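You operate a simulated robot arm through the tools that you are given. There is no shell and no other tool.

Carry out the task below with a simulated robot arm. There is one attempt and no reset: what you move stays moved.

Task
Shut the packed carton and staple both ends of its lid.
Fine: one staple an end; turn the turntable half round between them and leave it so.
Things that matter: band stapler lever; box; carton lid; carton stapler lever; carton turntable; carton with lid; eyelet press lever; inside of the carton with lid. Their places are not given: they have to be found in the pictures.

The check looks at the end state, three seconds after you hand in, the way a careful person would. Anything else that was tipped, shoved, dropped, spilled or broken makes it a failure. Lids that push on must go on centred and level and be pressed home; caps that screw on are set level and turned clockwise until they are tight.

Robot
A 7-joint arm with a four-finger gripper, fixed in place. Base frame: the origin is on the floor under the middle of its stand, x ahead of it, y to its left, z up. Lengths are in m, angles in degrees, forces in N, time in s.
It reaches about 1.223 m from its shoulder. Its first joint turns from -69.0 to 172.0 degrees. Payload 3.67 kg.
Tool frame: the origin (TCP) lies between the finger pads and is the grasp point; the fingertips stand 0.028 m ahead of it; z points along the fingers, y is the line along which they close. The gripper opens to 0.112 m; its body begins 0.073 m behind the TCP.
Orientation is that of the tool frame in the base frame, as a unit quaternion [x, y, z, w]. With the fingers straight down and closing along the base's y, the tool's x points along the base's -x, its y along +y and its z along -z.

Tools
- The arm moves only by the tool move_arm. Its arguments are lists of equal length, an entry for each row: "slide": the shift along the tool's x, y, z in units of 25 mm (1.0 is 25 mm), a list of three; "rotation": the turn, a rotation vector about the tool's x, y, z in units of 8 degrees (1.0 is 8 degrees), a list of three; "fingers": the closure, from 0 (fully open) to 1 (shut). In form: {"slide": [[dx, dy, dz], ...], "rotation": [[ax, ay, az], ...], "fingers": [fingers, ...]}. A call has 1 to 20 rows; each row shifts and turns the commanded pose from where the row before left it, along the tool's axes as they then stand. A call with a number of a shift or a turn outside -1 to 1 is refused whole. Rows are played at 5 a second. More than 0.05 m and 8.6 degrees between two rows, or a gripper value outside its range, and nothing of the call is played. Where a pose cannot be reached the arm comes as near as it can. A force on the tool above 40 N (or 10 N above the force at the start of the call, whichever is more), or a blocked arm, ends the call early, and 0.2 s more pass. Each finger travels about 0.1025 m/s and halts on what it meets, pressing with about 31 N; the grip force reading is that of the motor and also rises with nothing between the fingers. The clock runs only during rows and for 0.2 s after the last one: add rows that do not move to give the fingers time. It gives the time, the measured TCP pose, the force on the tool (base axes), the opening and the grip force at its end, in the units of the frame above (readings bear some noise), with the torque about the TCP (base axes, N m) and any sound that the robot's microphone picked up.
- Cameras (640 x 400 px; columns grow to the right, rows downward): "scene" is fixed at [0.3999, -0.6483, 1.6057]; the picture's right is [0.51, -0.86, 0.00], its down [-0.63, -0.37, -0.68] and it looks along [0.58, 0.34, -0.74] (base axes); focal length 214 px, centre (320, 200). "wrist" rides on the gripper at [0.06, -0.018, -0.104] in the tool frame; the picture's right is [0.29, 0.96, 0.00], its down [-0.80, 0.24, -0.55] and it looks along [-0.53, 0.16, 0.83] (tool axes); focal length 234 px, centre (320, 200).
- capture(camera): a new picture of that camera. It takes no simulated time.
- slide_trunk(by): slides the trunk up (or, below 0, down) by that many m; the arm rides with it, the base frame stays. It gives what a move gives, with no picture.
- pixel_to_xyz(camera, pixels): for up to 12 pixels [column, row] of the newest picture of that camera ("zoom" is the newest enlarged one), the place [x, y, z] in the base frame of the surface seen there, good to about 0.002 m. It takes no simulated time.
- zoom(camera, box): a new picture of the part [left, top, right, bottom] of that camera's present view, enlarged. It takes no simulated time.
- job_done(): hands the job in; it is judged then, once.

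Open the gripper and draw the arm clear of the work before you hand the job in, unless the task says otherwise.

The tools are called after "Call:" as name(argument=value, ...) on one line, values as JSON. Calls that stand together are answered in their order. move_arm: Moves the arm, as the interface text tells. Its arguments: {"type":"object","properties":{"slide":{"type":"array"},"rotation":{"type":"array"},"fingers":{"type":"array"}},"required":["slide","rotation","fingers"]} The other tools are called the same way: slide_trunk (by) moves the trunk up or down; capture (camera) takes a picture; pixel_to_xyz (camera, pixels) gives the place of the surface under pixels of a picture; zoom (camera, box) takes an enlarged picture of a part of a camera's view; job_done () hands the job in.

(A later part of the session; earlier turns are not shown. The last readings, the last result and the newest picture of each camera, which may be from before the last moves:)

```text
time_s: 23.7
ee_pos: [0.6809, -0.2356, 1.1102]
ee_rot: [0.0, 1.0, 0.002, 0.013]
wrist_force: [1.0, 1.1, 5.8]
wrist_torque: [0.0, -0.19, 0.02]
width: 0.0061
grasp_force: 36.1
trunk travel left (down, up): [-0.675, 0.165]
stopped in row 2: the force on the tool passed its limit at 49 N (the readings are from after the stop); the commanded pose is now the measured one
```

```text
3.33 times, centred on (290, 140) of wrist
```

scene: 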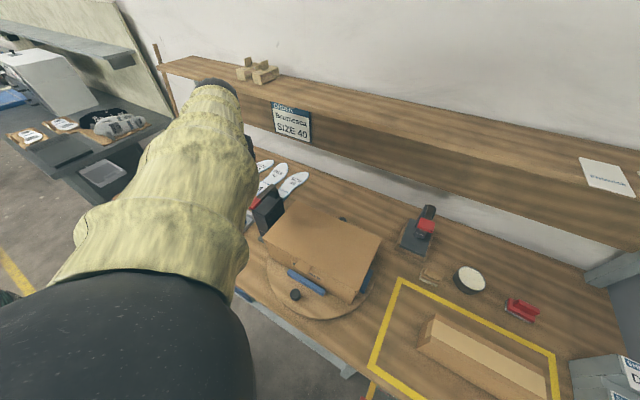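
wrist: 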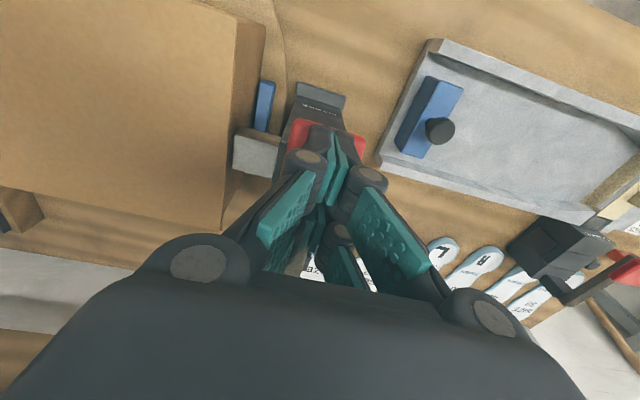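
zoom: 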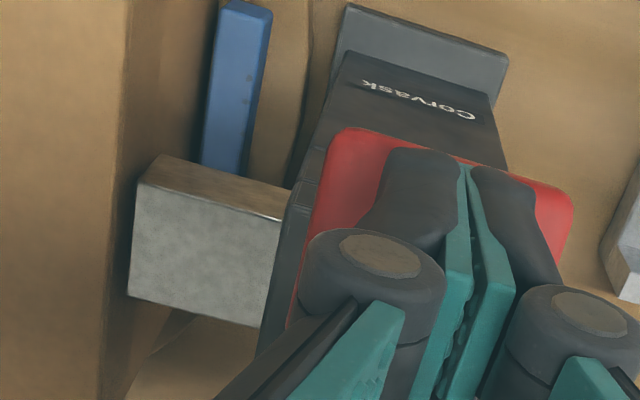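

The ram sits against the carton end and cannot travel further. I lift straight off the lever to let it return, and look at the carton end.

Call:
move_arm(slide=[[0, 0, -0.3], [0, 0, -0.5], [0, 0, -0.8], [0, 0, -1], [0, 0, -1], [0, 0, -1], [0, 0, -1], [0, 0, 0]], rotation=[[0, 0, 0], [0, 0, 0], [0, 0.1, 0], [0, 0.09, 0], [0, 0, 0], [0, 0, 0], [0, 0, 0], [0, 0, 0]], fingers=[1, 1, 1, 1, 1, 1, 1, 1])

Call:
capture(camera="wrist")

Call:
zoom(camera="wrist", box=[200, 20, 400, 180])

```text
time_s: 25.5
ee_pos: [0.6797, -0.237, 1.2489]
ee_rot: [0.001, 1.0, 0.003, -0.002]
wrist_force: [0.6, -0.9, -0.2]
wrist_torque: [0.03, -0.01, -0.03]
width: 0.0
grasp_force: 35.5
trunk travel left (down, up): [-0.675, 0.165]
```

```text
taken
```

wrist: 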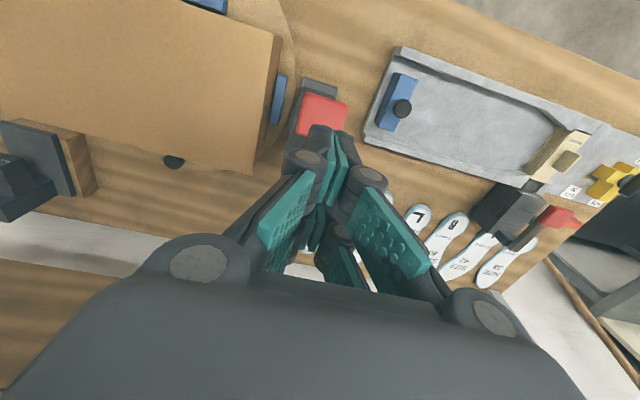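

```text
2.50 times, centred on (300, 100) of wrist
```

zoom: 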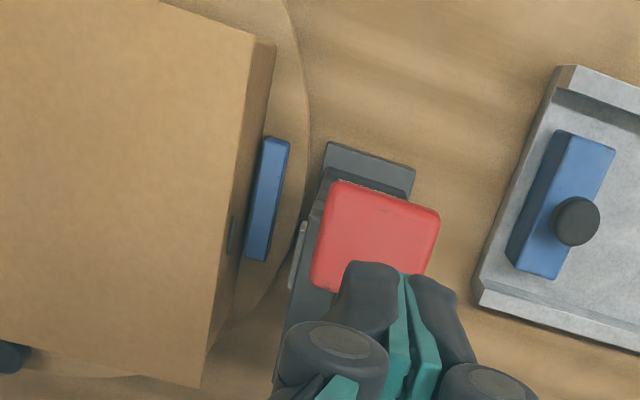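

The ram and lever have sprung back, and a thin grey mark now shows on the carton's end flap at wrist (265,113). I zoom in to see whether it is the staple.

Call:
zoom(camera="wrist", box=[240, 80, 300, 140])

Call:
pixel_to_xyz(camera="wrist", pixels=[[264, 113], [265, 109], [264, 117], [260, 113], [270, 60], [257, 150], [281, 100]])

```text
6.67 times, centred on (270, 110) of wrist
```

zoom: 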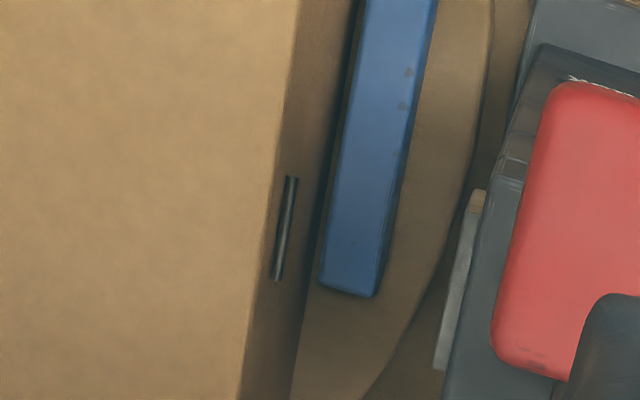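

```text
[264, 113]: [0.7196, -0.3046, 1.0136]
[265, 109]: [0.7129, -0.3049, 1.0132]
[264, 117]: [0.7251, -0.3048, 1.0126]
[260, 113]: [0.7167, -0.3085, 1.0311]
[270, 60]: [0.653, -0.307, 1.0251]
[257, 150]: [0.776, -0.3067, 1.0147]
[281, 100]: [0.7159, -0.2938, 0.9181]
```

A staple is clearly visible at (0.719,-0.305,1.013), and lever and ram are back. Next is the half turn; I locate both turntable knobs and the rim precisely.

Call:
zoom(camera="scene", box=[255, 230, 375, 330])

```text
4.00 times, centred on (315, 280) of scene
```

zoom: 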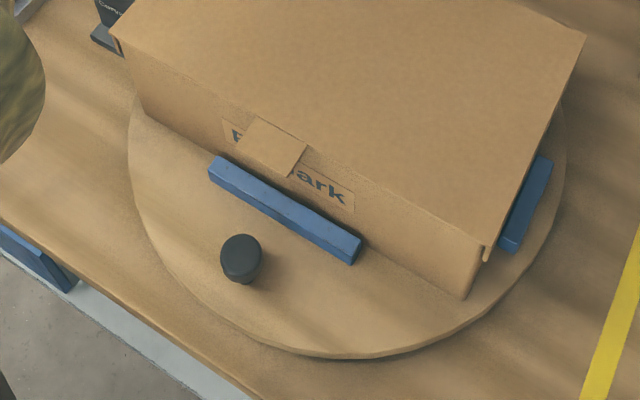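

I mark the knob's top edges, its base, the turntable rim, and the blue blocks in this zoom.

Call:
pixel_to_xyz(camera="zoom", pixels=[[224, 248], [258, 248], [241, 238], [241, 258], [241, 248], [241, 275], [238, 290], [128, 170], [330, 355], [563, 150], [345, 250], [220, 165]])

Call:
pixel_to_xyz(camera="zoom", pixels=[[420, 345], [200, 305], [150, 240], [525, 255], [500, 290], [128, 140], [285, 345], [510, 245], [545, 165], [465, 295], [485, 245], [583, 35]])

```text
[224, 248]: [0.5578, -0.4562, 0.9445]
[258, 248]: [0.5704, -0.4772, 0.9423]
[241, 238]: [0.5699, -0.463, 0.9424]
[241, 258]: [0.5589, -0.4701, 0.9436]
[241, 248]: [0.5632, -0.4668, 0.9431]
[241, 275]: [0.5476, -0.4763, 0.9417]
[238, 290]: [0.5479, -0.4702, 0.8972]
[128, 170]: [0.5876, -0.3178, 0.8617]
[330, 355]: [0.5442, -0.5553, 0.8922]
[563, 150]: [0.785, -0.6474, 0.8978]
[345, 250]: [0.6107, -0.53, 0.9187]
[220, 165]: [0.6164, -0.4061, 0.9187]
```

```text
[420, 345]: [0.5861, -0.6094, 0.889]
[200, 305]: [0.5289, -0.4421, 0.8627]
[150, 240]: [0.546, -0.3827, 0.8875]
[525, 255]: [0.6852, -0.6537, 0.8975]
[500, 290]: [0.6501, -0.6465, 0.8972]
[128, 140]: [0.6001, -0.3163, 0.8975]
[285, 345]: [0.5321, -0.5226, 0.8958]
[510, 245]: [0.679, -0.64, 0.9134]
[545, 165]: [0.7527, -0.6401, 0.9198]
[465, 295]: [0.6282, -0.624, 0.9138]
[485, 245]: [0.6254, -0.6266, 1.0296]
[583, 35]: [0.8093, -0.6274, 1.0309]
```

Circle fit of the rim gives the turntable centre at about (0.717,-0.468), and the front knob's centre at (0.561,-0.468) with top z 0.943 and radius ~0.016. I move above that knob with the fingers partly open.

Call:
move_arm(slide=[[0.475, -0.924, 0], [0.475, -0.924, 0], [0.475, -0.924, 0], [0.475, -0.924, 0], [0.475, -0.924, 0], [0.475, -0.924, 0], [0.475, -0.924, 0], [0.475, -0.924, 0], [0.475, -0.924, 0], [0.475, -0.924, 0], [0, 0, 0.9], [0, 0, 0.9], [0, 0, 0.9], [0, 0, 0.9], [0, 0, 0.9], [0, 0, 0.9], [0, 0, 0.5], [0, 0, 0]], rotation=[[0, 0, 0], [0, 0, 0], [0, 0, 0], [0, 0, 0], [0, 0, 0], [0, 0, 0], [0, 0, 0], [0, 0, 0], [0, 0, 0], [0, 0, 0], [0, 0, 0], [0, 0, 0], [0, 0, 0], [0, 0, 0], [0, 0, 0], [0, 0, 0], [0, 0, 0], [0, 0, 0]], fingers=[1, 1, 1, 1, 1, 1, 1, 1, 0.5, 0.5, 0.5, 0.5, 0.5, 0.5, 0.5, 0.5, 0.5, 0.5])

Call:
capture(camera="wrist")

Call:
capture(camera="scene")

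```text
time_s: 29.3
ee_pos: [0.558, -0.4675, 1.1014]
ee_rot: [0.0, 1.0, 0.003, -0.001]
wrist_force: [-0.5, -0.1, -0.2]
wrist_torque: [-0.03, -0.02, -0.02]
width: 0.056
grasp_force: 0.1
trunk travel left (down, up): [-0.675, 0.165]
```

```text
taken
```

wrist: 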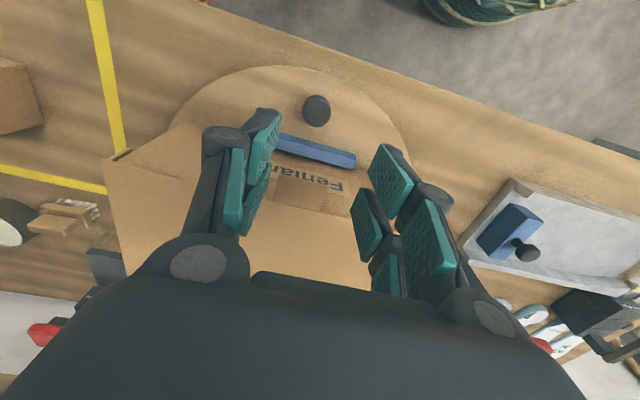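

```text
taken
```

scene: 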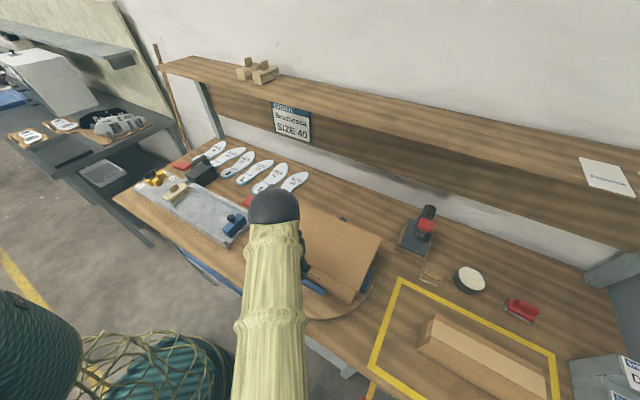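

The knob is at (316,110) in the wrist picture. I verify its position and check the forearm's height before descending.

Call:
pixel_to_xyz(camera="wrist", pixels=[[316, 110], [304, 108], [329, 110], [316, 97], [316, 122], [300, 190], [310, 180], [350, 160]])

Call:
pixel_to_xyz(camera="scene", pixels=[[272, 210], [270, 260], [270, 320], [270, 380], [300, 320]])

Call:
zoom(camera="wrist", box=[240, 60, 400, 200])

```text
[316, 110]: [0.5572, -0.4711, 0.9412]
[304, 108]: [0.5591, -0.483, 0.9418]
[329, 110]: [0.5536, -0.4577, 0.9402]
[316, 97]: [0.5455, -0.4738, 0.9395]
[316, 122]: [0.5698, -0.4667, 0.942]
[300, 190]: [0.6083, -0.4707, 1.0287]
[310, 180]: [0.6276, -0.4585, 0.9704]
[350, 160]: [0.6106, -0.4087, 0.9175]
```

```text
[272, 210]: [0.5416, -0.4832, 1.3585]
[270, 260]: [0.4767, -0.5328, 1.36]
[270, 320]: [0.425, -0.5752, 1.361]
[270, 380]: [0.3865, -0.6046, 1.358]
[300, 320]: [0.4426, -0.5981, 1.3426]
```

```text
2.86 times, centred on (320, 130) of wrist
```

zoom: 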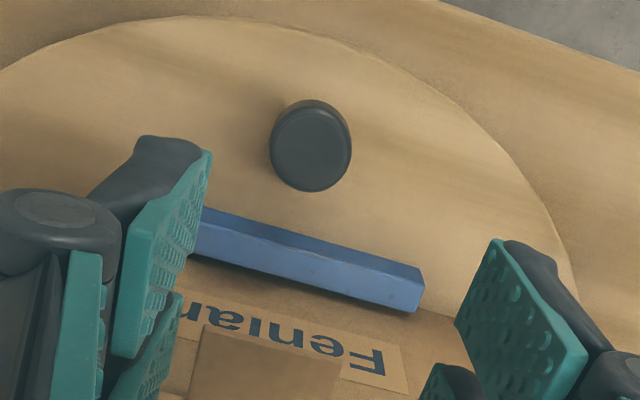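

The knob centre reads about (0.558,-0.470), right under the TCP, so the knob circle radius is ~0.159. I descend so the fingertips straddle the knob's upper part (TCP z≈0.952).

Call:
move_arm(slide=[[0, -0.08, 0.75], [0, 0, 0.75], [0, 0, 0.75], [0, 0, 0.75], [0, 0, 0.75], [0, 0, 0.75], [0, 0, 0.75], [0, 0, 0.7], [0, 0, 0]], rotation=[[0, 0, 0], [0, 0, 0], [0, 0, 0], [0, 0, 0], [0, 0, 0], [0, 0, 0], [0, 0, 0], [0, 0, 0], [0, 0, 0]], fingers=[0.5, 0.5, 0.5, 0.5, 0.5, 0.5, 0.5, 0.5, 0.5])

Call:
capture(camera="wrist")

Call:
capture(camera="scene")

```text
time_s: 31.3
ee_pos: [0.5607, -0.4685, 0.9502]
ee_rot: [0.001, 1.0, 0.002, -0.001]
wrist_force: [1.1, -0.1, -0.2]
wrist_torque: [-0.05, 0.0, 0.0]
width: 0.0558
grasp_force: 0.0
trunk travel left (down, up): [-0.675, 0.165]
```

```text
taken
```

wrist: 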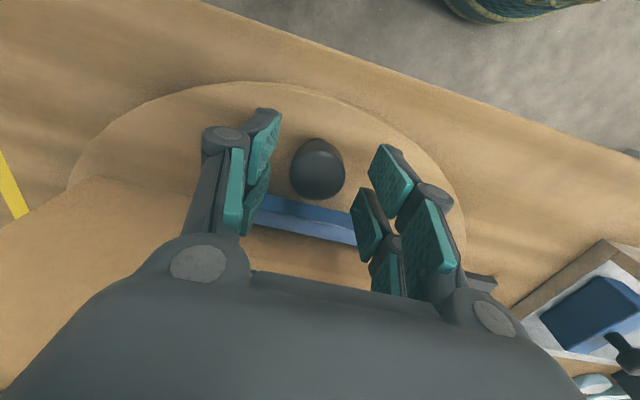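

```text
taken
```

scene: 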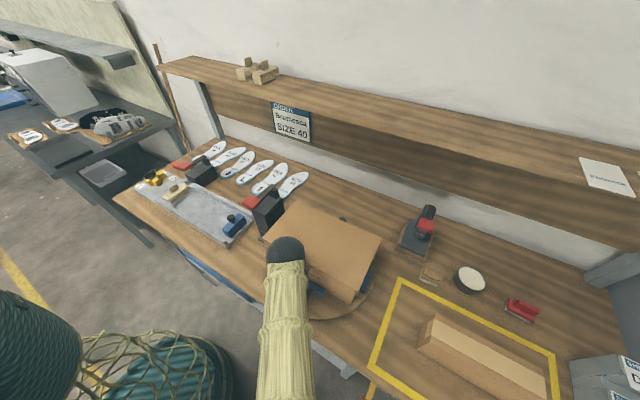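

The knob at (317,170) stands between the finger pads and nothing is touching. I close the fingers on it.

Call:
move_arm(slide=[[0, 0, 0], [0, 0, 0], [0, 0, 0], [0, 0, 0]], rotation=[[0, 0, 0], [0, 0, 0], [0, 0, 0], [0, 0, 0]], fingers=[0.7, 0.85, 1, 1])

Call:
capture(camera="wrist")

```text
time_s: 32.3
ee_pos: [0.5608, -0.4692, 0.9518]
ee_rot: [0.0, 1.0, 0.003, -0.001]
wrist_force: [0.4, -1.4, -1.5]
wrist_torque: [-0.08, -0.22, 0.11]
width: 0.03
grasp_force: 44.8
trunk travel left (down, up): [-0.675, 0.165]
```

```text
taken
```

wrist: 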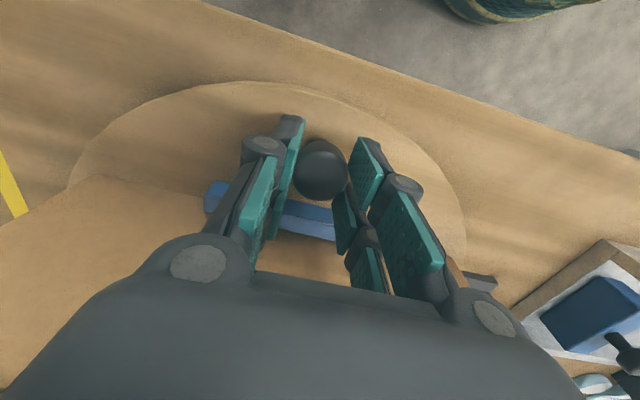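

The knob is gripped (width 30 mm). I turn the first 20° counter-clockwise seen from above (knob toward -y), rotating the tool with it, and check the forces.

Call:
move_arm(slide=[[-0.015, -0.441, 0], [-0.015, -0.441, 0], [-0.015, -0.441, 0], [-0.015, -0.441, 0], [-0.015, -0.441, 0], [0, 0, 0]], rotation=[[0, 0, -0.5], [0, 0, -0.5], [0, 0, -0.5], [0, 0, -0.5], [0, 0, -0.5], [0, 0, 0]], fingers=[1, 1, 1, 1, 1, 1])

Call:
capture(camera="scene")

Call:
capture(camera="wrist")

```text
time_s: 33.7
ee_pos: [0.5686, -0.5228, 0.9521]
ee_rot: [-0.173, 0.985, 0.003, 0.0]
wrist_force: [-2.8, -0.3, -10.4]
wrist_torque: [-0.36, 0.96, 0.21]
width: 0.0297
grasp_force: 44.3
trunk travel left (down, up): [-0.675, 0.165]
```

```text
taken
```

scene: 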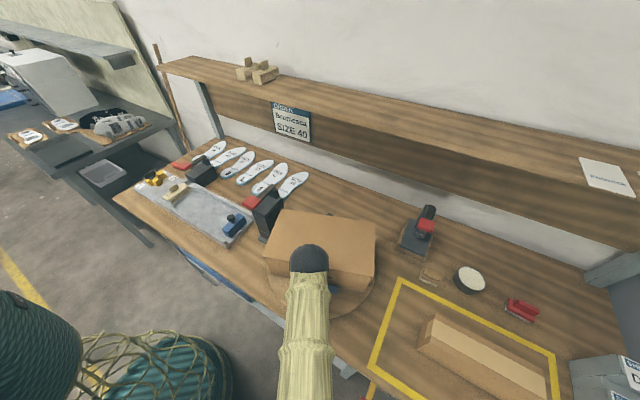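

```text
taken
```

wrist: 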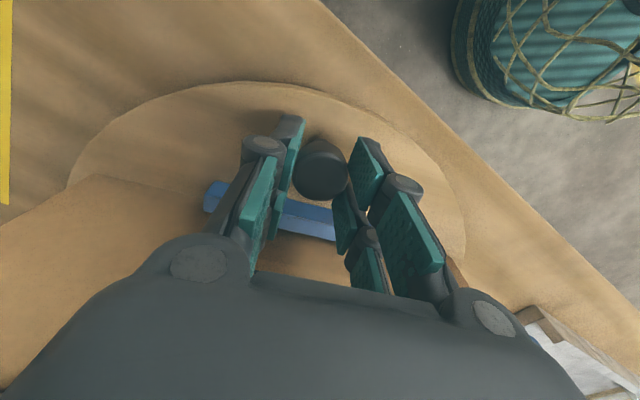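

The turntable follows freely (the carton has turned about 20°), with only about 10 N downward pull on the tool. I ease the height by 1.5 mm and go on another 28°.

Call:
move_arm(slide=[[-0.015, -0.441, 0.03], [-0.015, -0.441, 0.03], [-0.015, -0.441, 0], [-0.015, -0.441, 0], [-0.015, -0.441, 0], [-0.015, -0.441, 0], [-0.015, -0.441, 0], [0, 0, 0]], rotation=[[0, 0, -0.5], [0, 0, -0.5], [0, 0, -0.5], [0, 0, -0.5], [0, 0, -0.5], [0, 0, -0.5], [0, 0, -0.5], [0, 0, 0]], fingers=[1, 1, 1, 1, 1, 1, 1, 1])

Call:
capture(camera="scene")

Call:
capture(camera="wrist")

```text
time_s: 34.8
ee_pos: [0.5622, -0.4964, 0.9492]
ee_rot: [-0.229, 0.973, -0.01, -0.002]
wrist_force: [-13.6, -0.8, -7.1]
wrist_torque: [-0.47, 1.45, 0.06]
width: 0.0302
grasp_force: 44.4
out of reach, approached as far as the arm can: row 1, 2, 3, 4, 5
trunk travel left (down, up): [-0.675, 0.165]
stopped in row 5: the force on the tool passed its limit at 47 N (the readings are from after the stop); the commanded pose is now the measured one
```

```text
taken
```

scene: 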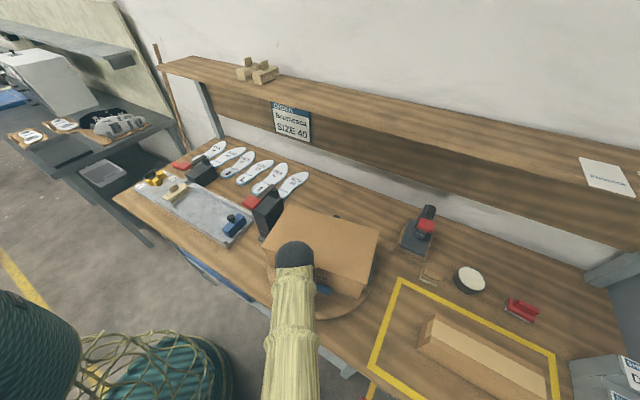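

```text
taken
```

wrist: 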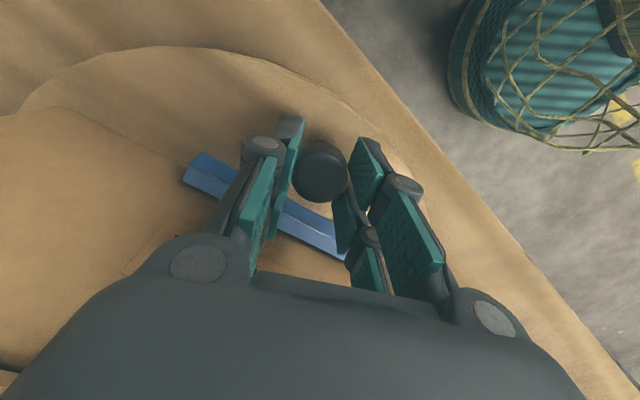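

The arm reports "out of reach": with the elbow swung to the -y side it cannot follow the knob further that way in this posture, and the turntable slid back to about 10°. I let go of the knob and rise above the carton to try a better posture.

Call:
move_arm(slide=[[0, 0, 0], [0, 0, 0], [0, 0, -0.5], [0, 0, -0.9], [0, 0, -1], [0, 0, -1], [0, 0, -1], [0, 0, -1], [0, 0, 0]], rotation=[[0, 0, 0], [0, 0, 0], [0, 0, 0], [0, 0, 0.6], [0, 0, 0.9], [0, 0, 0.9], [0, 0, 0.9], [0, 0, 0], [0, 0, 0]], fingers=[0.5, 0.5, 0.5, 0.5, 0.5, 0.5, 0.5, 0.5, 0.5])

Call:
capture(camera="scene")

Call:
capture(camera="wrist")

```text
time_s: 36.8
ee_pos: [0.5661, -0.4993, 1.0822]
ee_rot: [0.0, 1.0, -0.006, 0.004]
wrist_force: [0.0, 0.7, 0.3]
wrist_torque: [-0.02, 0.02, 0.02]
width: 0.0559
grasp_force: 0.1
trunk travel left (down, up): [-0.675, 0.165]
```

```text
taken
```

scene: 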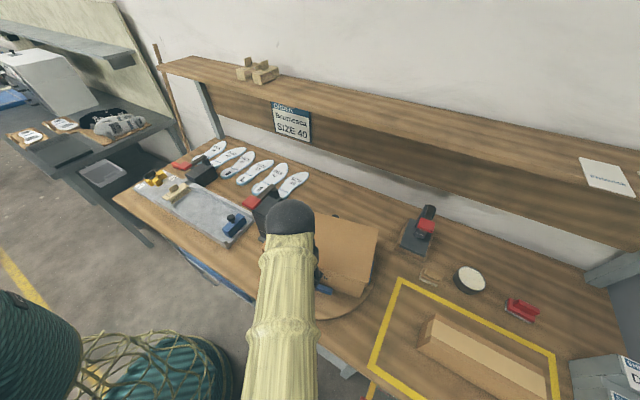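

```text
taken
```

wrist: 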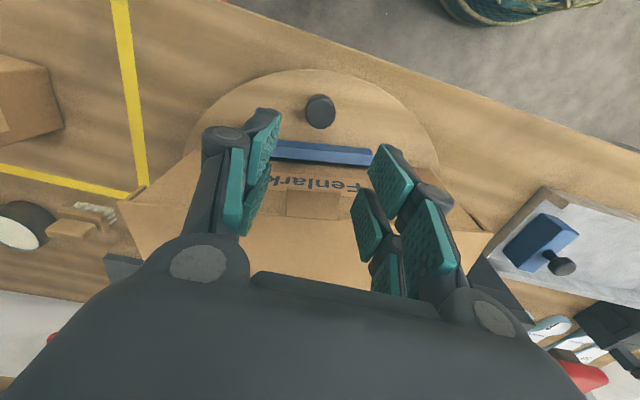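

The gripper is free at (0.566,-0.499,1.082) and the carton stands turned about 10°. I raise the trunk so that the shoulder is higher and the arm reaches down more stretched, which should bring the elbow in.

Call:
slide_trunk(by=0.16)

Call:
capture(camera="scene")

```text
time_s: 38.6
ee_pos: [0.5644, -0.4975, 1.2428]
ee_rot: [-0.001, 1.0, -0.006, 0.003]
wrist_force: [0.8, 0.4, -0.5]
wrist_torque: [-0.01, 0.01, -0.02]
width: 0.0561
grasp_force: 0.1
trunk travel left (down, up): [-0.835, 0.005]
```

```text
taken
```

scene: 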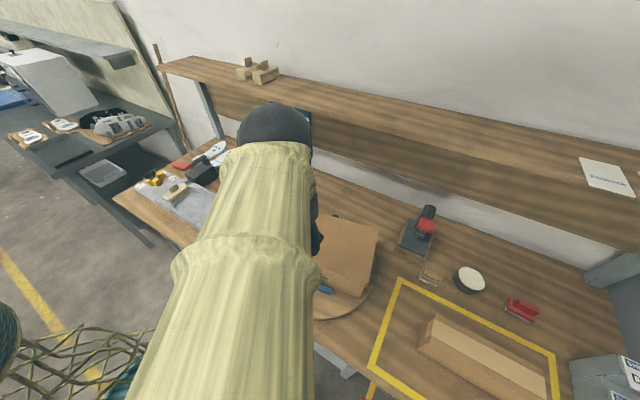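

The trunk is up and the tool is at z 1.243. I test in free air whether the -y side of the turntable, about (0.717,-0.63), can be reached with the tool vertical.

Call:
move_arm(slide=[[-0.765, -0.6625, 0.4], [-0.765, -0.6625, 0.4], [-0.765, -0.6625, 0.4], [-0.765, -0.6625, 0.4], [-0.765, -0.6625, 0.4], [-0.765, -0.6625, 0.4], [-0.765, -0.6625, 0.4], [-0.765, -0.6625, 0.4], [0, 0, 0]], rotation=[[0, 0, 0], [0, 0, 0], [0, 0, 0], [0, 0, 0], [0, 0, 0], [0, 0, 0], [0, 0, 0], [0, 0, 0], [0, 0, 0]], fingers=[0.5, 0.5, 0.5, 0.5, 0.5, 0.5, 0.5, 0.5, 0.5])

Call:
capture(camera="scene")

```text
time_s: 40.6
ee_pos: [0.7192, -0.6321, 1.166]
ee_rot: [-0.001, 1.0, -0.007, 0.004]
wrist_force: [-1.1, 0.0, 0.2]
wrist_torque: [0.04, -0.04, 0.0]
width: 0.0562
grasp_force: 0.0
trunk travel left (down, up): [-0.835, 0.005]
```

```text
taken
```

scene: 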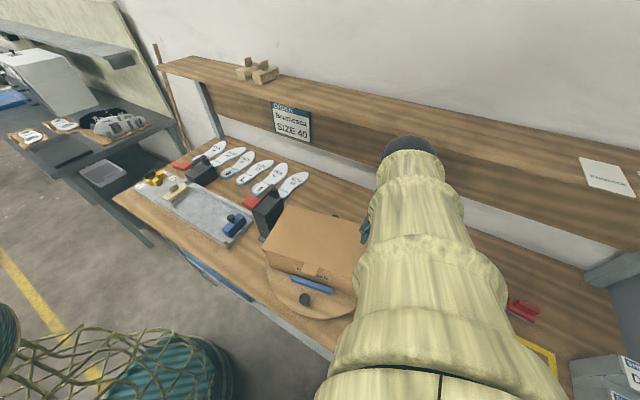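

That point is reachable: (0.719,-0.632,1.166) without complaint. Here in free air I test rotating the tool about its axis by -45° and then further.

Call:
move_arm(slide=[[0, 0, 0], [0, 0, 0], [0, 0, 0], [0, 0, 0], [0, 0, 0], [0, 0, 0], [0, 0, 0]], rotation=[[0, 0, -0.95], [0, 0, -0.95], [0, 0, -0.95], [0, 0, -0.95], [0, 0, -0.95], [0, 0, -0.95], [0, 0, 0]], fingers=[0.5, 0.5, 0.5, 0.5, 0.5, 0.5, 0.5])

```text
time_s: 42.2
ee_pos: [0.7281, -0.6106, 1.1566]
ee_rot: [-0.06, 0.998, 0.0, -0.001]
wrist_force: [-0.8, 0.2, 0.2]
wrist_torque: [0.02, 0.0, -0.02]
width: 0.056
grasp_force: 0.1
out of reach, approached as far as the arm can: row 1, 2, 3, 4, 5, 6
trunk travel left (down, up): [-0.835, 0.005]
```

Rotating that way is out of reach (only -7° obtained). I undo it and test the opposite rotation instead.

Call:
move_arm(slide=[[0, 0, 0], [0, 0, 0], [0, 0, 0], [0, 0, 0], [0, 0, 0], [0, 0, 0], [0, 0, 0], [0, 0, 0], [0, 0, 0], [0, 0, 0], [0, 0, 0], [0, 0, 0], [0, 0, 0]], rotation=[[0, 0, 0.95], [0, 0, 0.95], [0, 0, 0.95], [0, 0, 0.95], [0, 0, 0.95], [0, 0, 0.95], [0, 0, 0.95], [0, 0, 0.95], [0, 0, 0.95], [0, 0, 0.95], [0, 0, 0.95], [0, 0, 0.95], [0, 0, 0]], fingers=[0.5, 0.5, 0.5, 0.5, 0.5, 0.5, 0.5, 0.5, 0.5, 0.5, 0.5, 0.5, 0.5])

Call:
capture(camera="scene")

```text
time_s: 45.0
ee_pos: [0.7289, -0.6094, 1.157]
ee_rot: [0.672, 0.741, -0.001, 0.0]
wrist_force: [0.1, -0.2, -0.8]
wrist_torque: [0.0, 0.01, -0.01]
width: 0.0561
grasp_force: 0.1
trunk travel left (down, up): [-0.835, 0.005]
```

```text
taken
```

scene: 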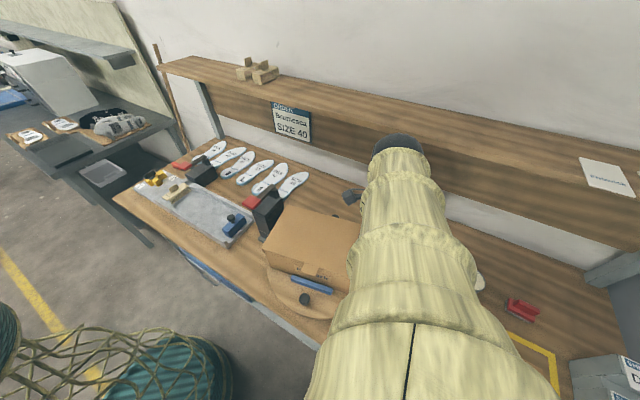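

The other way works: the tool is now at +84° from its first orientation with no complaint, so that joint has room on this side. The gripper is symmetric, so I can start at about +170° at the front knob and unwind toward 0°; I locate the knob at scene (304,299).

Call:
zoom(camera="scene", box=[260, 240, 360, 320])

Call:
pixel_to_xyz(camera="scene", pixels=[[304, 298], [300, 298], [308, 298], [304, 295], [304, 302]])

```text
5.00 times, centred on (310, 280) of scene
```

zoom: 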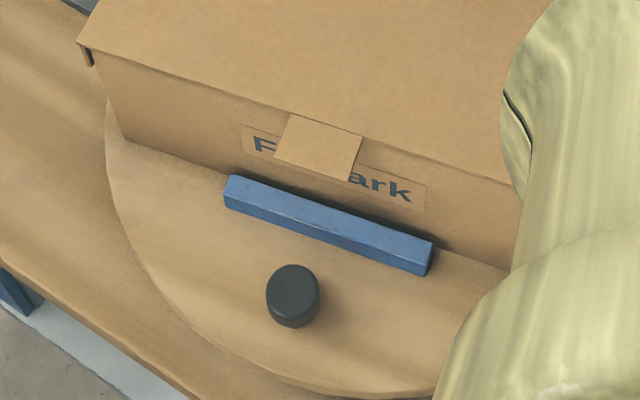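

```text
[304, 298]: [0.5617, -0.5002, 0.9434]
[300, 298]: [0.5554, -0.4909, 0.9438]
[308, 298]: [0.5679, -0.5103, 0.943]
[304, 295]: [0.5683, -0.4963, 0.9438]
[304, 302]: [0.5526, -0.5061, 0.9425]
```

The knob centre is now at (0.561,-0.501), i.e. turned 11.6° from the start about (0.717,-0.469). I move above it and rotate the tool another +84° so its closing line is tangential there.

Call:
move_arm(slide=[[0.62, -0.783, 0], [0.62, -0.783, 0], [0.62, -0.783, 0], [0.62, -0.783, 0], [0.62, -0.783, 0], [0.62, -0.783, 0], [0.62, -0.783, 0], [0.62, -0.783, 0], [0, 0, 0], [0, 0, 0], [0, 0, 0], [0, 0, 0], [0, 0, 0], [0, 0, 0], [0, 0, 0], [0, 0, 0], [0, 0, 0], [0, 0, 0], [0, 0, 0], [0, 0, 0]], rotation=[[0, 0, 0], [0, 0, 0], [0, 0, 0], [0, 0, 0], [0, 0, 0], [0, 0, 0], [0, 0, 0], [0, 0, 0], [0, 0, 0.955], [0, 0, 0.955], [0, 0, 0.955], [0, 0, 0.955], [0, 0, 0.955], [0, 0, 0.955], [0, 0, 0.955], [0, 0, 0.955], [0, 0, 0.955], [0, 0, 0.955], [0, 0, 0.955], [0, 0, 0]], fingers=[0.5, 0.5, 0.5, 0.5, 0.5, 0.5, 0.5, 0.5, 0.5, 0.5, 0.5, 0.5, 0.5, 0.5, 0.5, 0.5, 0.5, 0.5, 0.5, 0.5])

Call:
capture(camera="scene")

Call:
capture(camera="wrist")

```text
time_s: 49.2
ee_pos: [0.5596, -0.5015, 1.1577]
ee_rot: [0.995, 0.101, 0.0, 0.001]
wrist_force: [-0.4, 0.0, 0.8]
wrist_torque: [-0.03, 0.0, 0.0]
width: 0.0561
grasp_force: 0.0
trunk travel left (down, up): [-0.835, 0.005]
```

```text
taken
```

scene: 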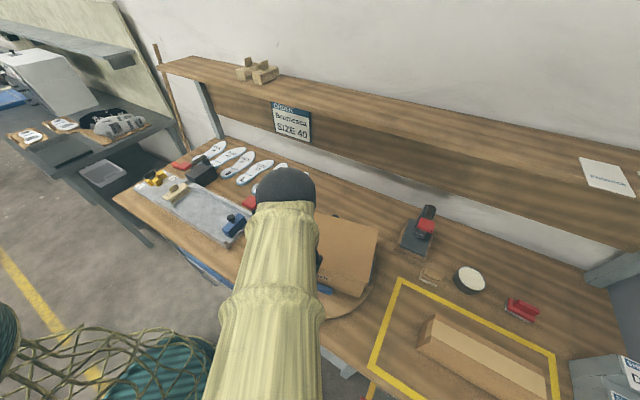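

```text
taken
```

wrist: 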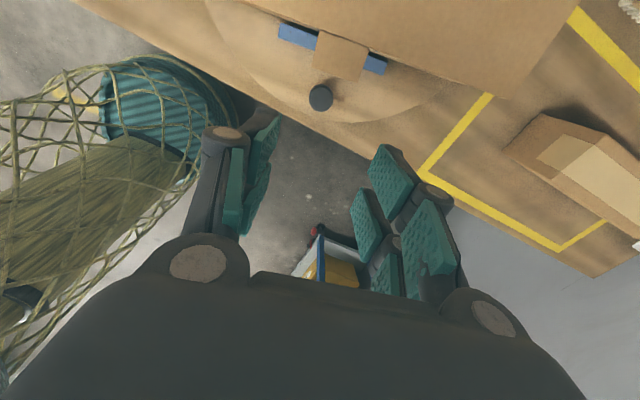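

The tool is at (0.560,-0.5015,1.158), rotated 168°, right above the knob seen at (321,97). I descend to straddle it.

Call:
move_arm(slide=[[0, 0, 0.82], [0, 0, 0.82], [0, 0, 0.82], [0, 0, 0.82], [0, 0, 0.82], [0, 0, 0.82], [0, 0, 0.82], [0, 0, 0.82], [0, 0, 0.82], [0, 0, 0.8], [0, 0, 0]], rotation=[[0, 0, 0], [0, 0, 0], [0, 0, 0], [0, 0, 0], [0, 0, 0], [0, 0, 0], [0, 0, 0], [0, 0, 0], [0, 0, 0], [0, 0, 0], [0, 0, 0]], fingers=[0.5, 0.5, 0.5, 0.5, 0.5, 0.5, 0.5, 0.5, 0.5, 0.5, 0.5])

Call:
capture(camera="wrist")

Call:
capture(camera="scene")

```text
time_s: 51.6
ee_pos: [0.5619, -0.5022, 0.9521]
ee_rot: [0.995, 0.102, 0.0, 0.0]
wrist_force: [0.5, 0.0, -0.1]
wrist_torque: [-0.01, -0.02, 0.02]
width: 0.056
grasp_force: 0.1
trunk travel left (down, up): [-0.835, 0.005]
```

```text
taken
```

wrist: 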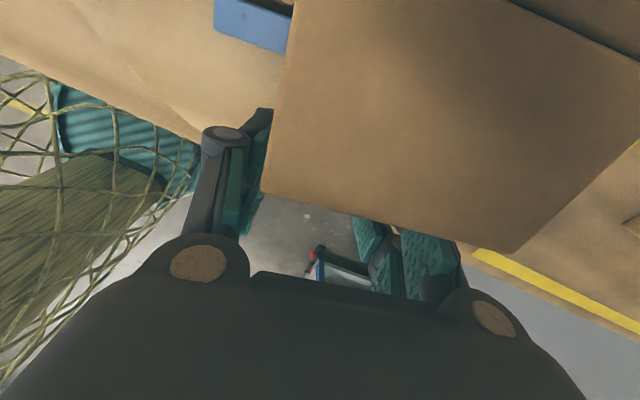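

```text
taken
```

scene: 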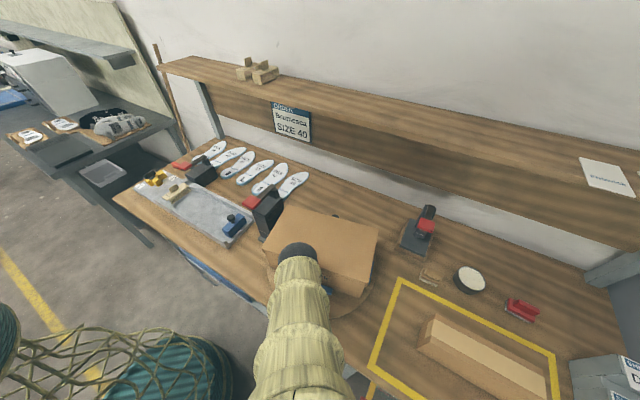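

The fingers straddle the knob (hidden under the lid tab in this view) with no contact. I close on it and check the width.

Call:
move_arm(slide=[[0, 0, 0], [0, 0, 0], [0, 0, 0], [0, 0, 0]], rotation=[[0, 0, 0], [0, 0, 0], [0, 0, 0], [0, 0, 0]], fingers=[0.7, 0.85, 1, 1])

```text
time_s: 52.6
ee_pos: [0.5625, -0.4998, 0.9513]
ee_rot: [0.995, 0.102, -0.001, 0.0]
wrist_force: [2.0, 1.7, -3.8]
wrist_torque: [0.04, -0.16, 0.09]
width: 0.0302
grasp_force: 45.0
trunk travel left (down, up): [-0.835, 0.005]
```

The knob is gripped again (30 mm). I turn 20° counter-clockwise with the tool unwinding along, and check.

Call:
move_arm(slide=[[0.015, 0.441, 0.02], [0.015, 0.441, 0.02], [0.015, 0.441, 0], [0.015, 0.441, 0], [0.015, 0.441, 0], [0, 0, 0]], rotation=[[0, 0, -0.5], [0, 0, -0.5], [0, 0, -0.5], [0, 0, -0.5], [0, 0, -0.5], [0, 0, 0]], fingers=[1, 1, 1, 1, 1, 1])

Call:
capture(camera="scene")

```text
time_s: 54.0
ee_pos: [0.5793, -0.5509, 0.952]
ee_rot: [0.962, 0.273, 0.0, 0.0]
wrist_force: [9.3, 3.4, 13.3]
wrist_torque: [0.48, -0.43, -0.09]
width: 0.0303
grasp_force: 45.1
trunk travel left (down, up): [-0.835, 0.005]
```

```text
taken
```

scene: 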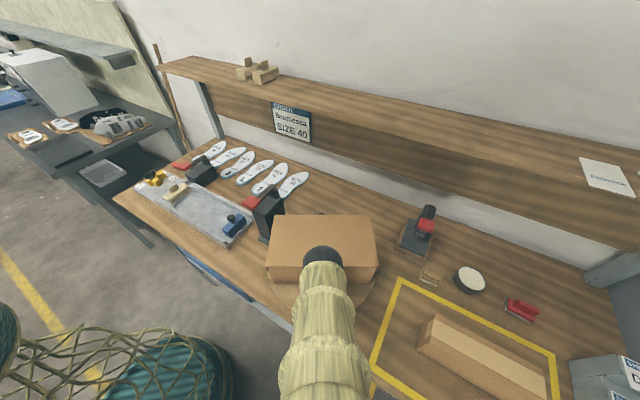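

The turntable follows: knob now at about 31°. Forces are ~13 N up and ~10 N inward, so I ease the height and radius by ~1 mm and turn on.

Call:
move_arm(slide=[[0.04, 0.441, -0.03], [0.035, 0.441, -0.02], [0.015, 0.441, 0], [0.015, 0.441, 0], [0.015, 0.441, 0], [0.015, 0.441, 0], [0.015, 0.441, 0], [0, 0, 0]], rotation=[[0, 0, -0.5], [0, 0, -0.5], [0, 0, -0.5], [0, 0, -0.5], [0, 0, -0.5], [0, 0, -0.5], [0, 0, -0.5], [0, 0, 0]], fingers=[1, 1, 1, 1, 1, 1, 1, 1])

Call:
capture(camera="scene")

```text
time_s: 55.9
ee_pos: [0.6354, -0.6066, 0.9519]
ee_rot: [0.867, 0.498, -0.001, -0.001]
wrist_force: [-3.8, -6.6, 1.3]
wrist_torque: [-1.06, 0.55, -0.08]
width: 0.0302
grasp_force: 44.9
trunk travel left (down, up): [-0.835, 0.005]
```

```text
taken
```

scene: 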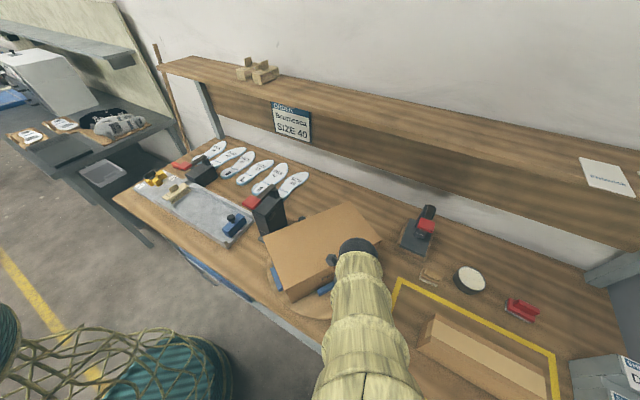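

At about 60° now with small forces. I correct 1 mm outward and continue 32° more, past the -y side.

Call:
move_arm(slide=[[-0.01, 0.446, 0], [0.01, 0.446, 0], [0.0156, 0.446, 0], [0.0156, 0.446, 0], [0.0156, 0.446, 0], [0.0156, 0.446, 0], [0.0156, 0.446, 0], [0.0156, 0.446, 0], [0, 0, 0]], rotation=[[0, 0, -0.5], [0, 0, -0.5], [0, 0, -0.5], [0, 0, -0.5], [0, 0, -0.5], [0, 0, -0.5], [0, 0, -0.5], [0, 0, -0.5], [0, 0, 0]], fingers=[1, 1, 1, 1, 1, 1, 1, 1, 1])

Call:
capture(camera="scene")

Call:
capture(camera="wrist")

```text
time_s: 57.9
ee_pos: [0.7216, -0.6299, 0.9523]
ee_rot: [0.696, 0.718, 0.0, -0.001]
wrist_force: [0.9, -0.8, -11.5]
wrist_torque: [-0.2, -0.03, -0.14]
width: 0.0297
grasp_force: 44.7
trunk travel left (down, up): [-0.835, 0.005]
```

```text
taken
```

scene: 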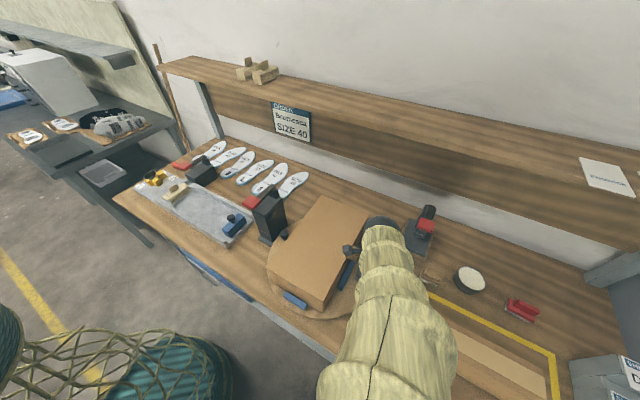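

```text
taken
```

wrist: 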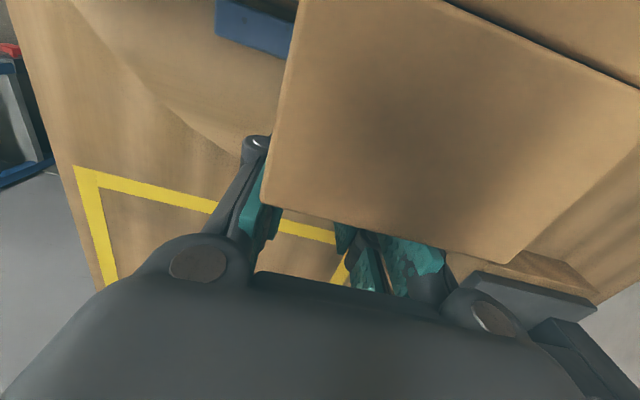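

At 92° now, all smooth. I ease the height 1 mm down and continue another 32°, checking the forearm's clearance afterwards.

Call:
move_arm(slide=[[0.0156, 0.446, 0.02], [0.0156, 0.446, 0.01], [0.0156, 0.446, 0], [0.0156, 0.446, 0], [0.0156, 0.446, 0], [0.0156, 0.446, 0], [0.0156, 0.446, 0], [0.0156, 0.446, 0], [0, 0, 0]], rotation=[[0, 0, -0.5], [0, 0, -0.5], [0, 0, -0.5], [0, 0, -0.5], [0, 0, -0.5], [0, 0, -0.5], [0, 0, -0.5], [0, 0, -0.5], [0, 0, 0]], fingers=[1, 1, 1, 1, 1, 1, 1, 1, 1])

Call:
capture(camera="scene")

Call:
capture(camera="wrist")

```text
time_s: 59.9
ee_pos: [0.8083, -0.6033, 0.9536]
ee_rot: [0.473, 0.881, 0.0, 0.0]
wrist_force: [8.4, -14.7, 4.7]
wrist_torque: [-0.66, -0.14, 0.14]
width: 0.0299
grasp_force: 45.4
trunk travel left (down, up): [-0.835, 0.005]
```

```text
taken
```

scene: 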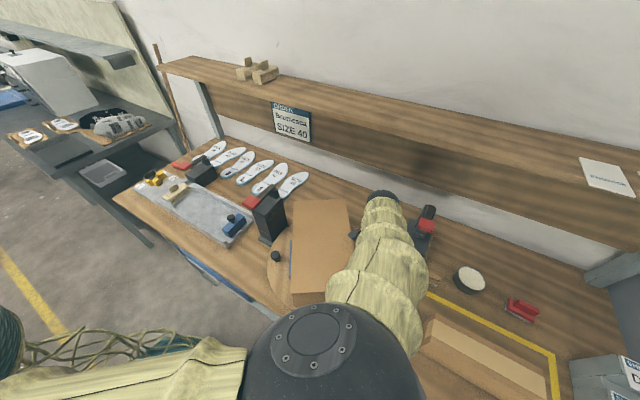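

```text
taken
```

wrist: 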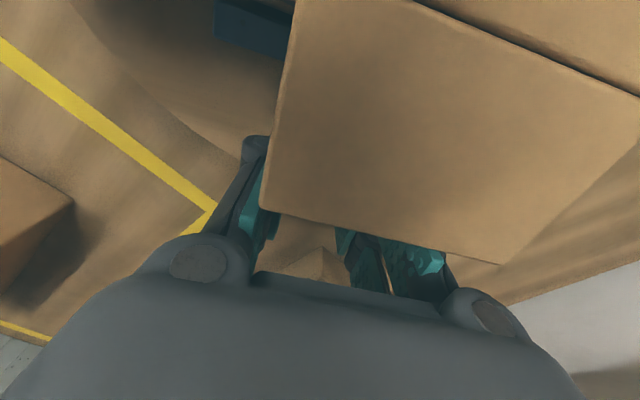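

At 124° now; from the positions the true centre is nearer (0.72,-0.47) with r = 0.16. I check the forearm's height over the carton before the last part.

Call:
pixel_to_xyz(camera="scene", pixels=[[380, 205], [375, 250], [380, 290], [330, 345], [340, 280], [345, 260], [250, 360], [320, 230]])

```text
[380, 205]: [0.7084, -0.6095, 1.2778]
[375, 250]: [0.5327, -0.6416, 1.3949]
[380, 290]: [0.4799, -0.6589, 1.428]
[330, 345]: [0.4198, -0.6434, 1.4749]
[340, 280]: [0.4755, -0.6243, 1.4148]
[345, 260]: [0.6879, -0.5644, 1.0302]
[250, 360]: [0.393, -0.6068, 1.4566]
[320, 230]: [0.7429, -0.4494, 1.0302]
```

The forearm stays well above the carton (bottom edge over ~1.15). I correct 3 mm outward and turn another 28°.

Call:
move_arm(slide=[[-0.03, 0.446, 0], [-0.03, 0.446, 0], [-0.01, 0.446, 0], [0.0156, 0.446, 0], [0.0156, 0.446, 0], [0.0156, 0.446, 0], [0.0156, 0.446, 0], [0, 0, 0]], rotation=[[0, 0, -0.5], [0, 0, -0.5], [0, 0, -0.5], [0, 0, -0.5], [0, 0, -0.5], [0, 0, -0.5], [0, 0, -0.5], [0, 0, 0]], fingers=[1, 1, 1, 1, 1, 1, 1, 1])

Call:
capture(camera="scene")

Call:
capture(camera="wrist")

```text
time_s: 61.6
ee_pos: [0.8615, -0.5439, 0.9541]
ee_rot: [0.244, 0.97, -0.001, 0.001]
wrist_force: [15.3, -7.0, 1.4]
wrist_torque: [-1.0, -0.27, -0.13]
width: 0.03
grasp_force: 45.3
trunk travel left (down, up): [-0.835, 0.005]
```

```text
taken
```

scene: 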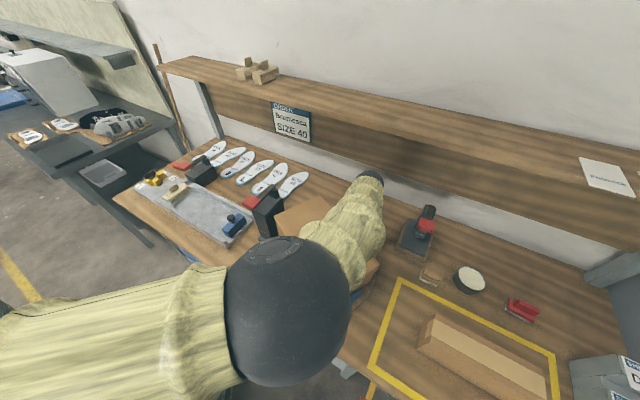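

```text
taken
```

wrist: 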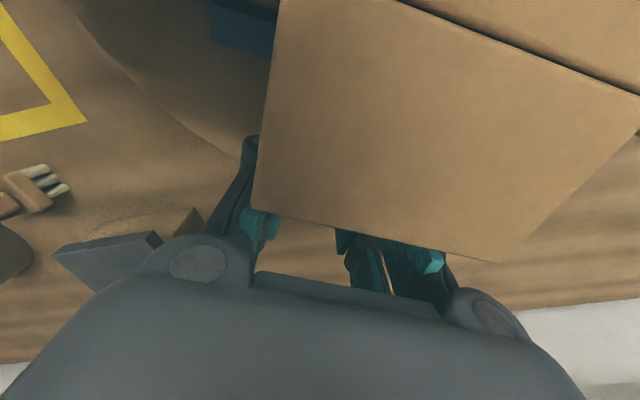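

At 152° now; the remaining outward pull of ~17 N tells me the knob circle is ~2 mm wider. I correct for it and turn the last 28°.

Call:
move_arm(slide=[[-0.025, 0.446, 0], [-0.02, 0.446, 0], [-0.01, 0.446, 0], [0.0156, 0.446, 0], [0.0156, 0.446, 0], [0.0156, 0.446, 0], [0.0156, 0.446, 0], [0, 0, 0], [0, 0, 0]], rotation=[[0, 0, -0.5], [0, 0, -0.5], [0, 0, -0.5], [0, 0, -0.5], [0, 0, -0.5], [0, 0, -0.5], [0, 0, -0.5], [0, 0, 0], [0, 0, 0]], fingers=[1, 1, 1, 1, 1, 1, 1, 1, 1])

Call:
capture(camera="scene")

Call:
capture(camera="wrist")

```text
time_s: 63.6
ee_pos: [0.8789, -0.4723, 0.9525]
ee_rot: [0.003, 1.0, 0.0, 0.0]
wrist_force: [-1.5, -1.0, 9.3]
wrist_torque: [-0.32, -0.05, 0.41]
width: 0.0299
grasp_force: 44.8
trunk travel left (down, up): [-0.835, 0.005]
```

```text
taken
```

scene: 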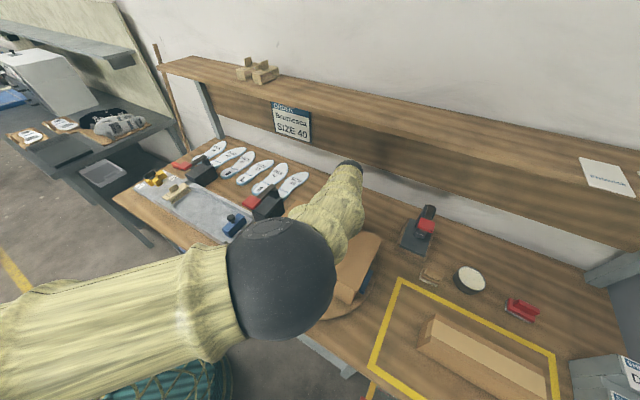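

```text
taken
```

wrist: 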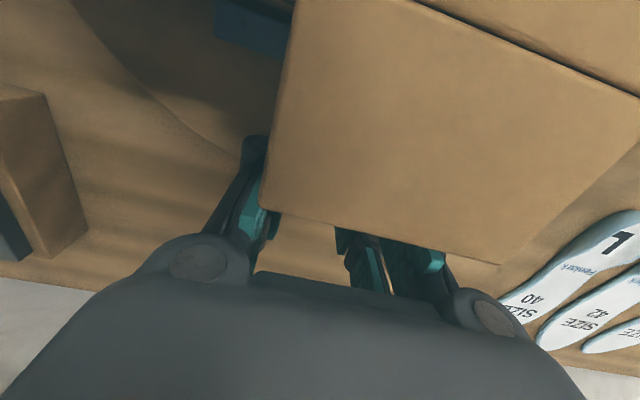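

The tool is at (0.879,-0.472) with its orientation back at 0°, so the turntable is turned very nearly 180°. I check the carton's end edge for squareness before letting go.

Call:
zoom(camera="scene", box=[310, 220, 410, 320])

```text
4.00 times, centred on (360, 270) of scene
```

zoom: 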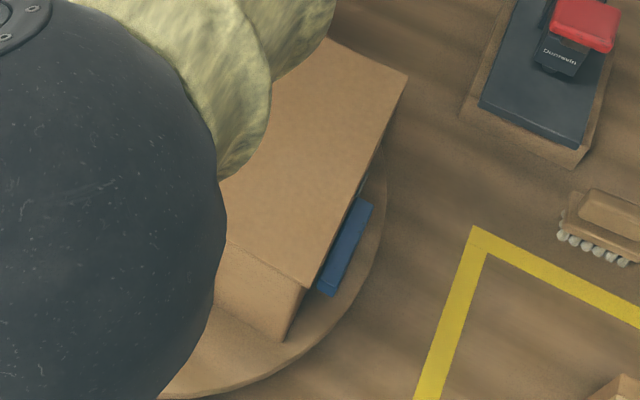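

The lid's end edge runs from (405,78) to (310,285) in this zoom. I read its ends and points on the front edge.

Call:
pixel_to_xyz(camera="zoom", pixels=[[400, 80], [385, 115], [365, 160], [345, 205], [325, 250], [308, 282], [290, 272], [260, 258], [235, 246], [355, 235], [390, 78], [340, 45]])

```text
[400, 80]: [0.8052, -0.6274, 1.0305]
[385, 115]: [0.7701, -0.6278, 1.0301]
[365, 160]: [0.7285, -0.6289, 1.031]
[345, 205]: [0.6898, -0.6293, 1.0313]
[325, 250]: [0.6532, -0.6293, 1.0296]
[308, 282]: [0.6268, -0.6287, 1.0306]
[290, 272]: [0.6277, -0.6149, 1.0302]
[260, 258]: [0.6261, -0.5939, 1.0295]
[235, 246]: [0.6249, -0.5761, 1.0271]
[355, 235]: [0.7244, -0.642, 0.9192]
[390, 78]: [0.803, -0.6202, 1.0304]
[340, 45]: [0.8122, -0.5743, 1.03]
```

The end edge reads y -0.627 to -0.629 along its length, matching the original within about half a degree. I open the fingers and rise straight up from the knob.

Call:
move_arm(slide=[[0, 0, 0], [0, 0, 0], [0, 0, 0], [0, 0, -0.4], [0, 0, -0.8], [0, 0, -0.9], [0, 0, -0.9], [0, 0, -0.9], [0, 0, -0.9], [0, 0, -0.9], [0, 0, -0.9], [0, 0, -0.9], [0, 0, 0]], rotation=[[0, 0, 0], [0, 0, 0], [0, 0, 0], [0, 0, 0], [0, 0, 0], [0, 0, 0], [0, 0, 0], [0, 0, 0], [0, 0, 0], [0, 0, 0], [0, 0, 0], [0, 0, 0], [0, 0, 0]], fingers=[0.7, 0.6, 0.5, 0.5, 0.5, 0.5, 0.5, 0.5, 0.5, 0.5, 0.5, 0.5, 0.5])

Call:
capture(camera="scene")

Call:
capture(camera="wrist")

```text
time_s: 66.5
ee_pos: [0.8821, -0.4724, 1.1396]
ee_rot: [0.004, 1.0, 0.001, -0.001]
wrist_force: [0.5, -0.3, 0.5]
wrist_torque: [-0.01, 0.02, 0.02]
width: 0.0557
grasp_force: 0.1
trunk travel left (down, up): [-0.835, 0.005]
```

```text
taken
```

scene: 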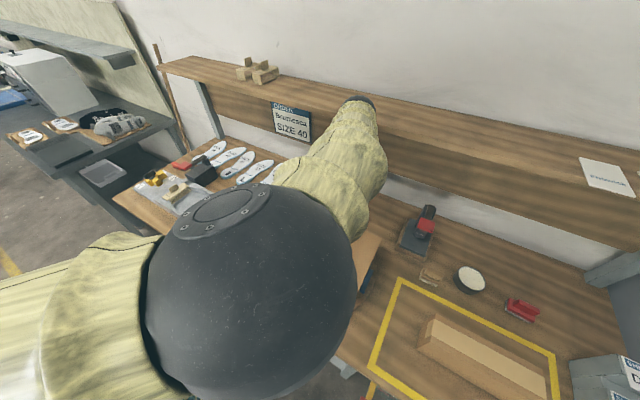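

```text
taken
```

wrist: 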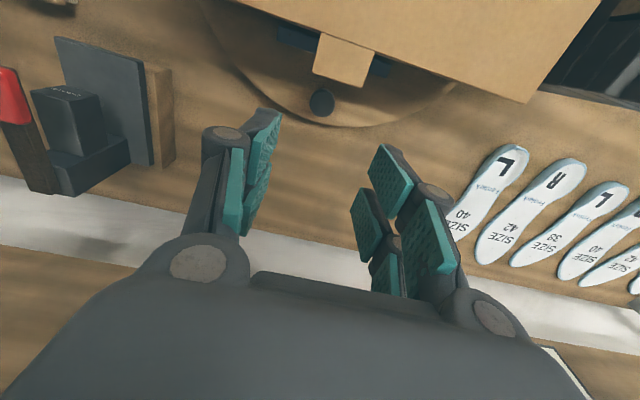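

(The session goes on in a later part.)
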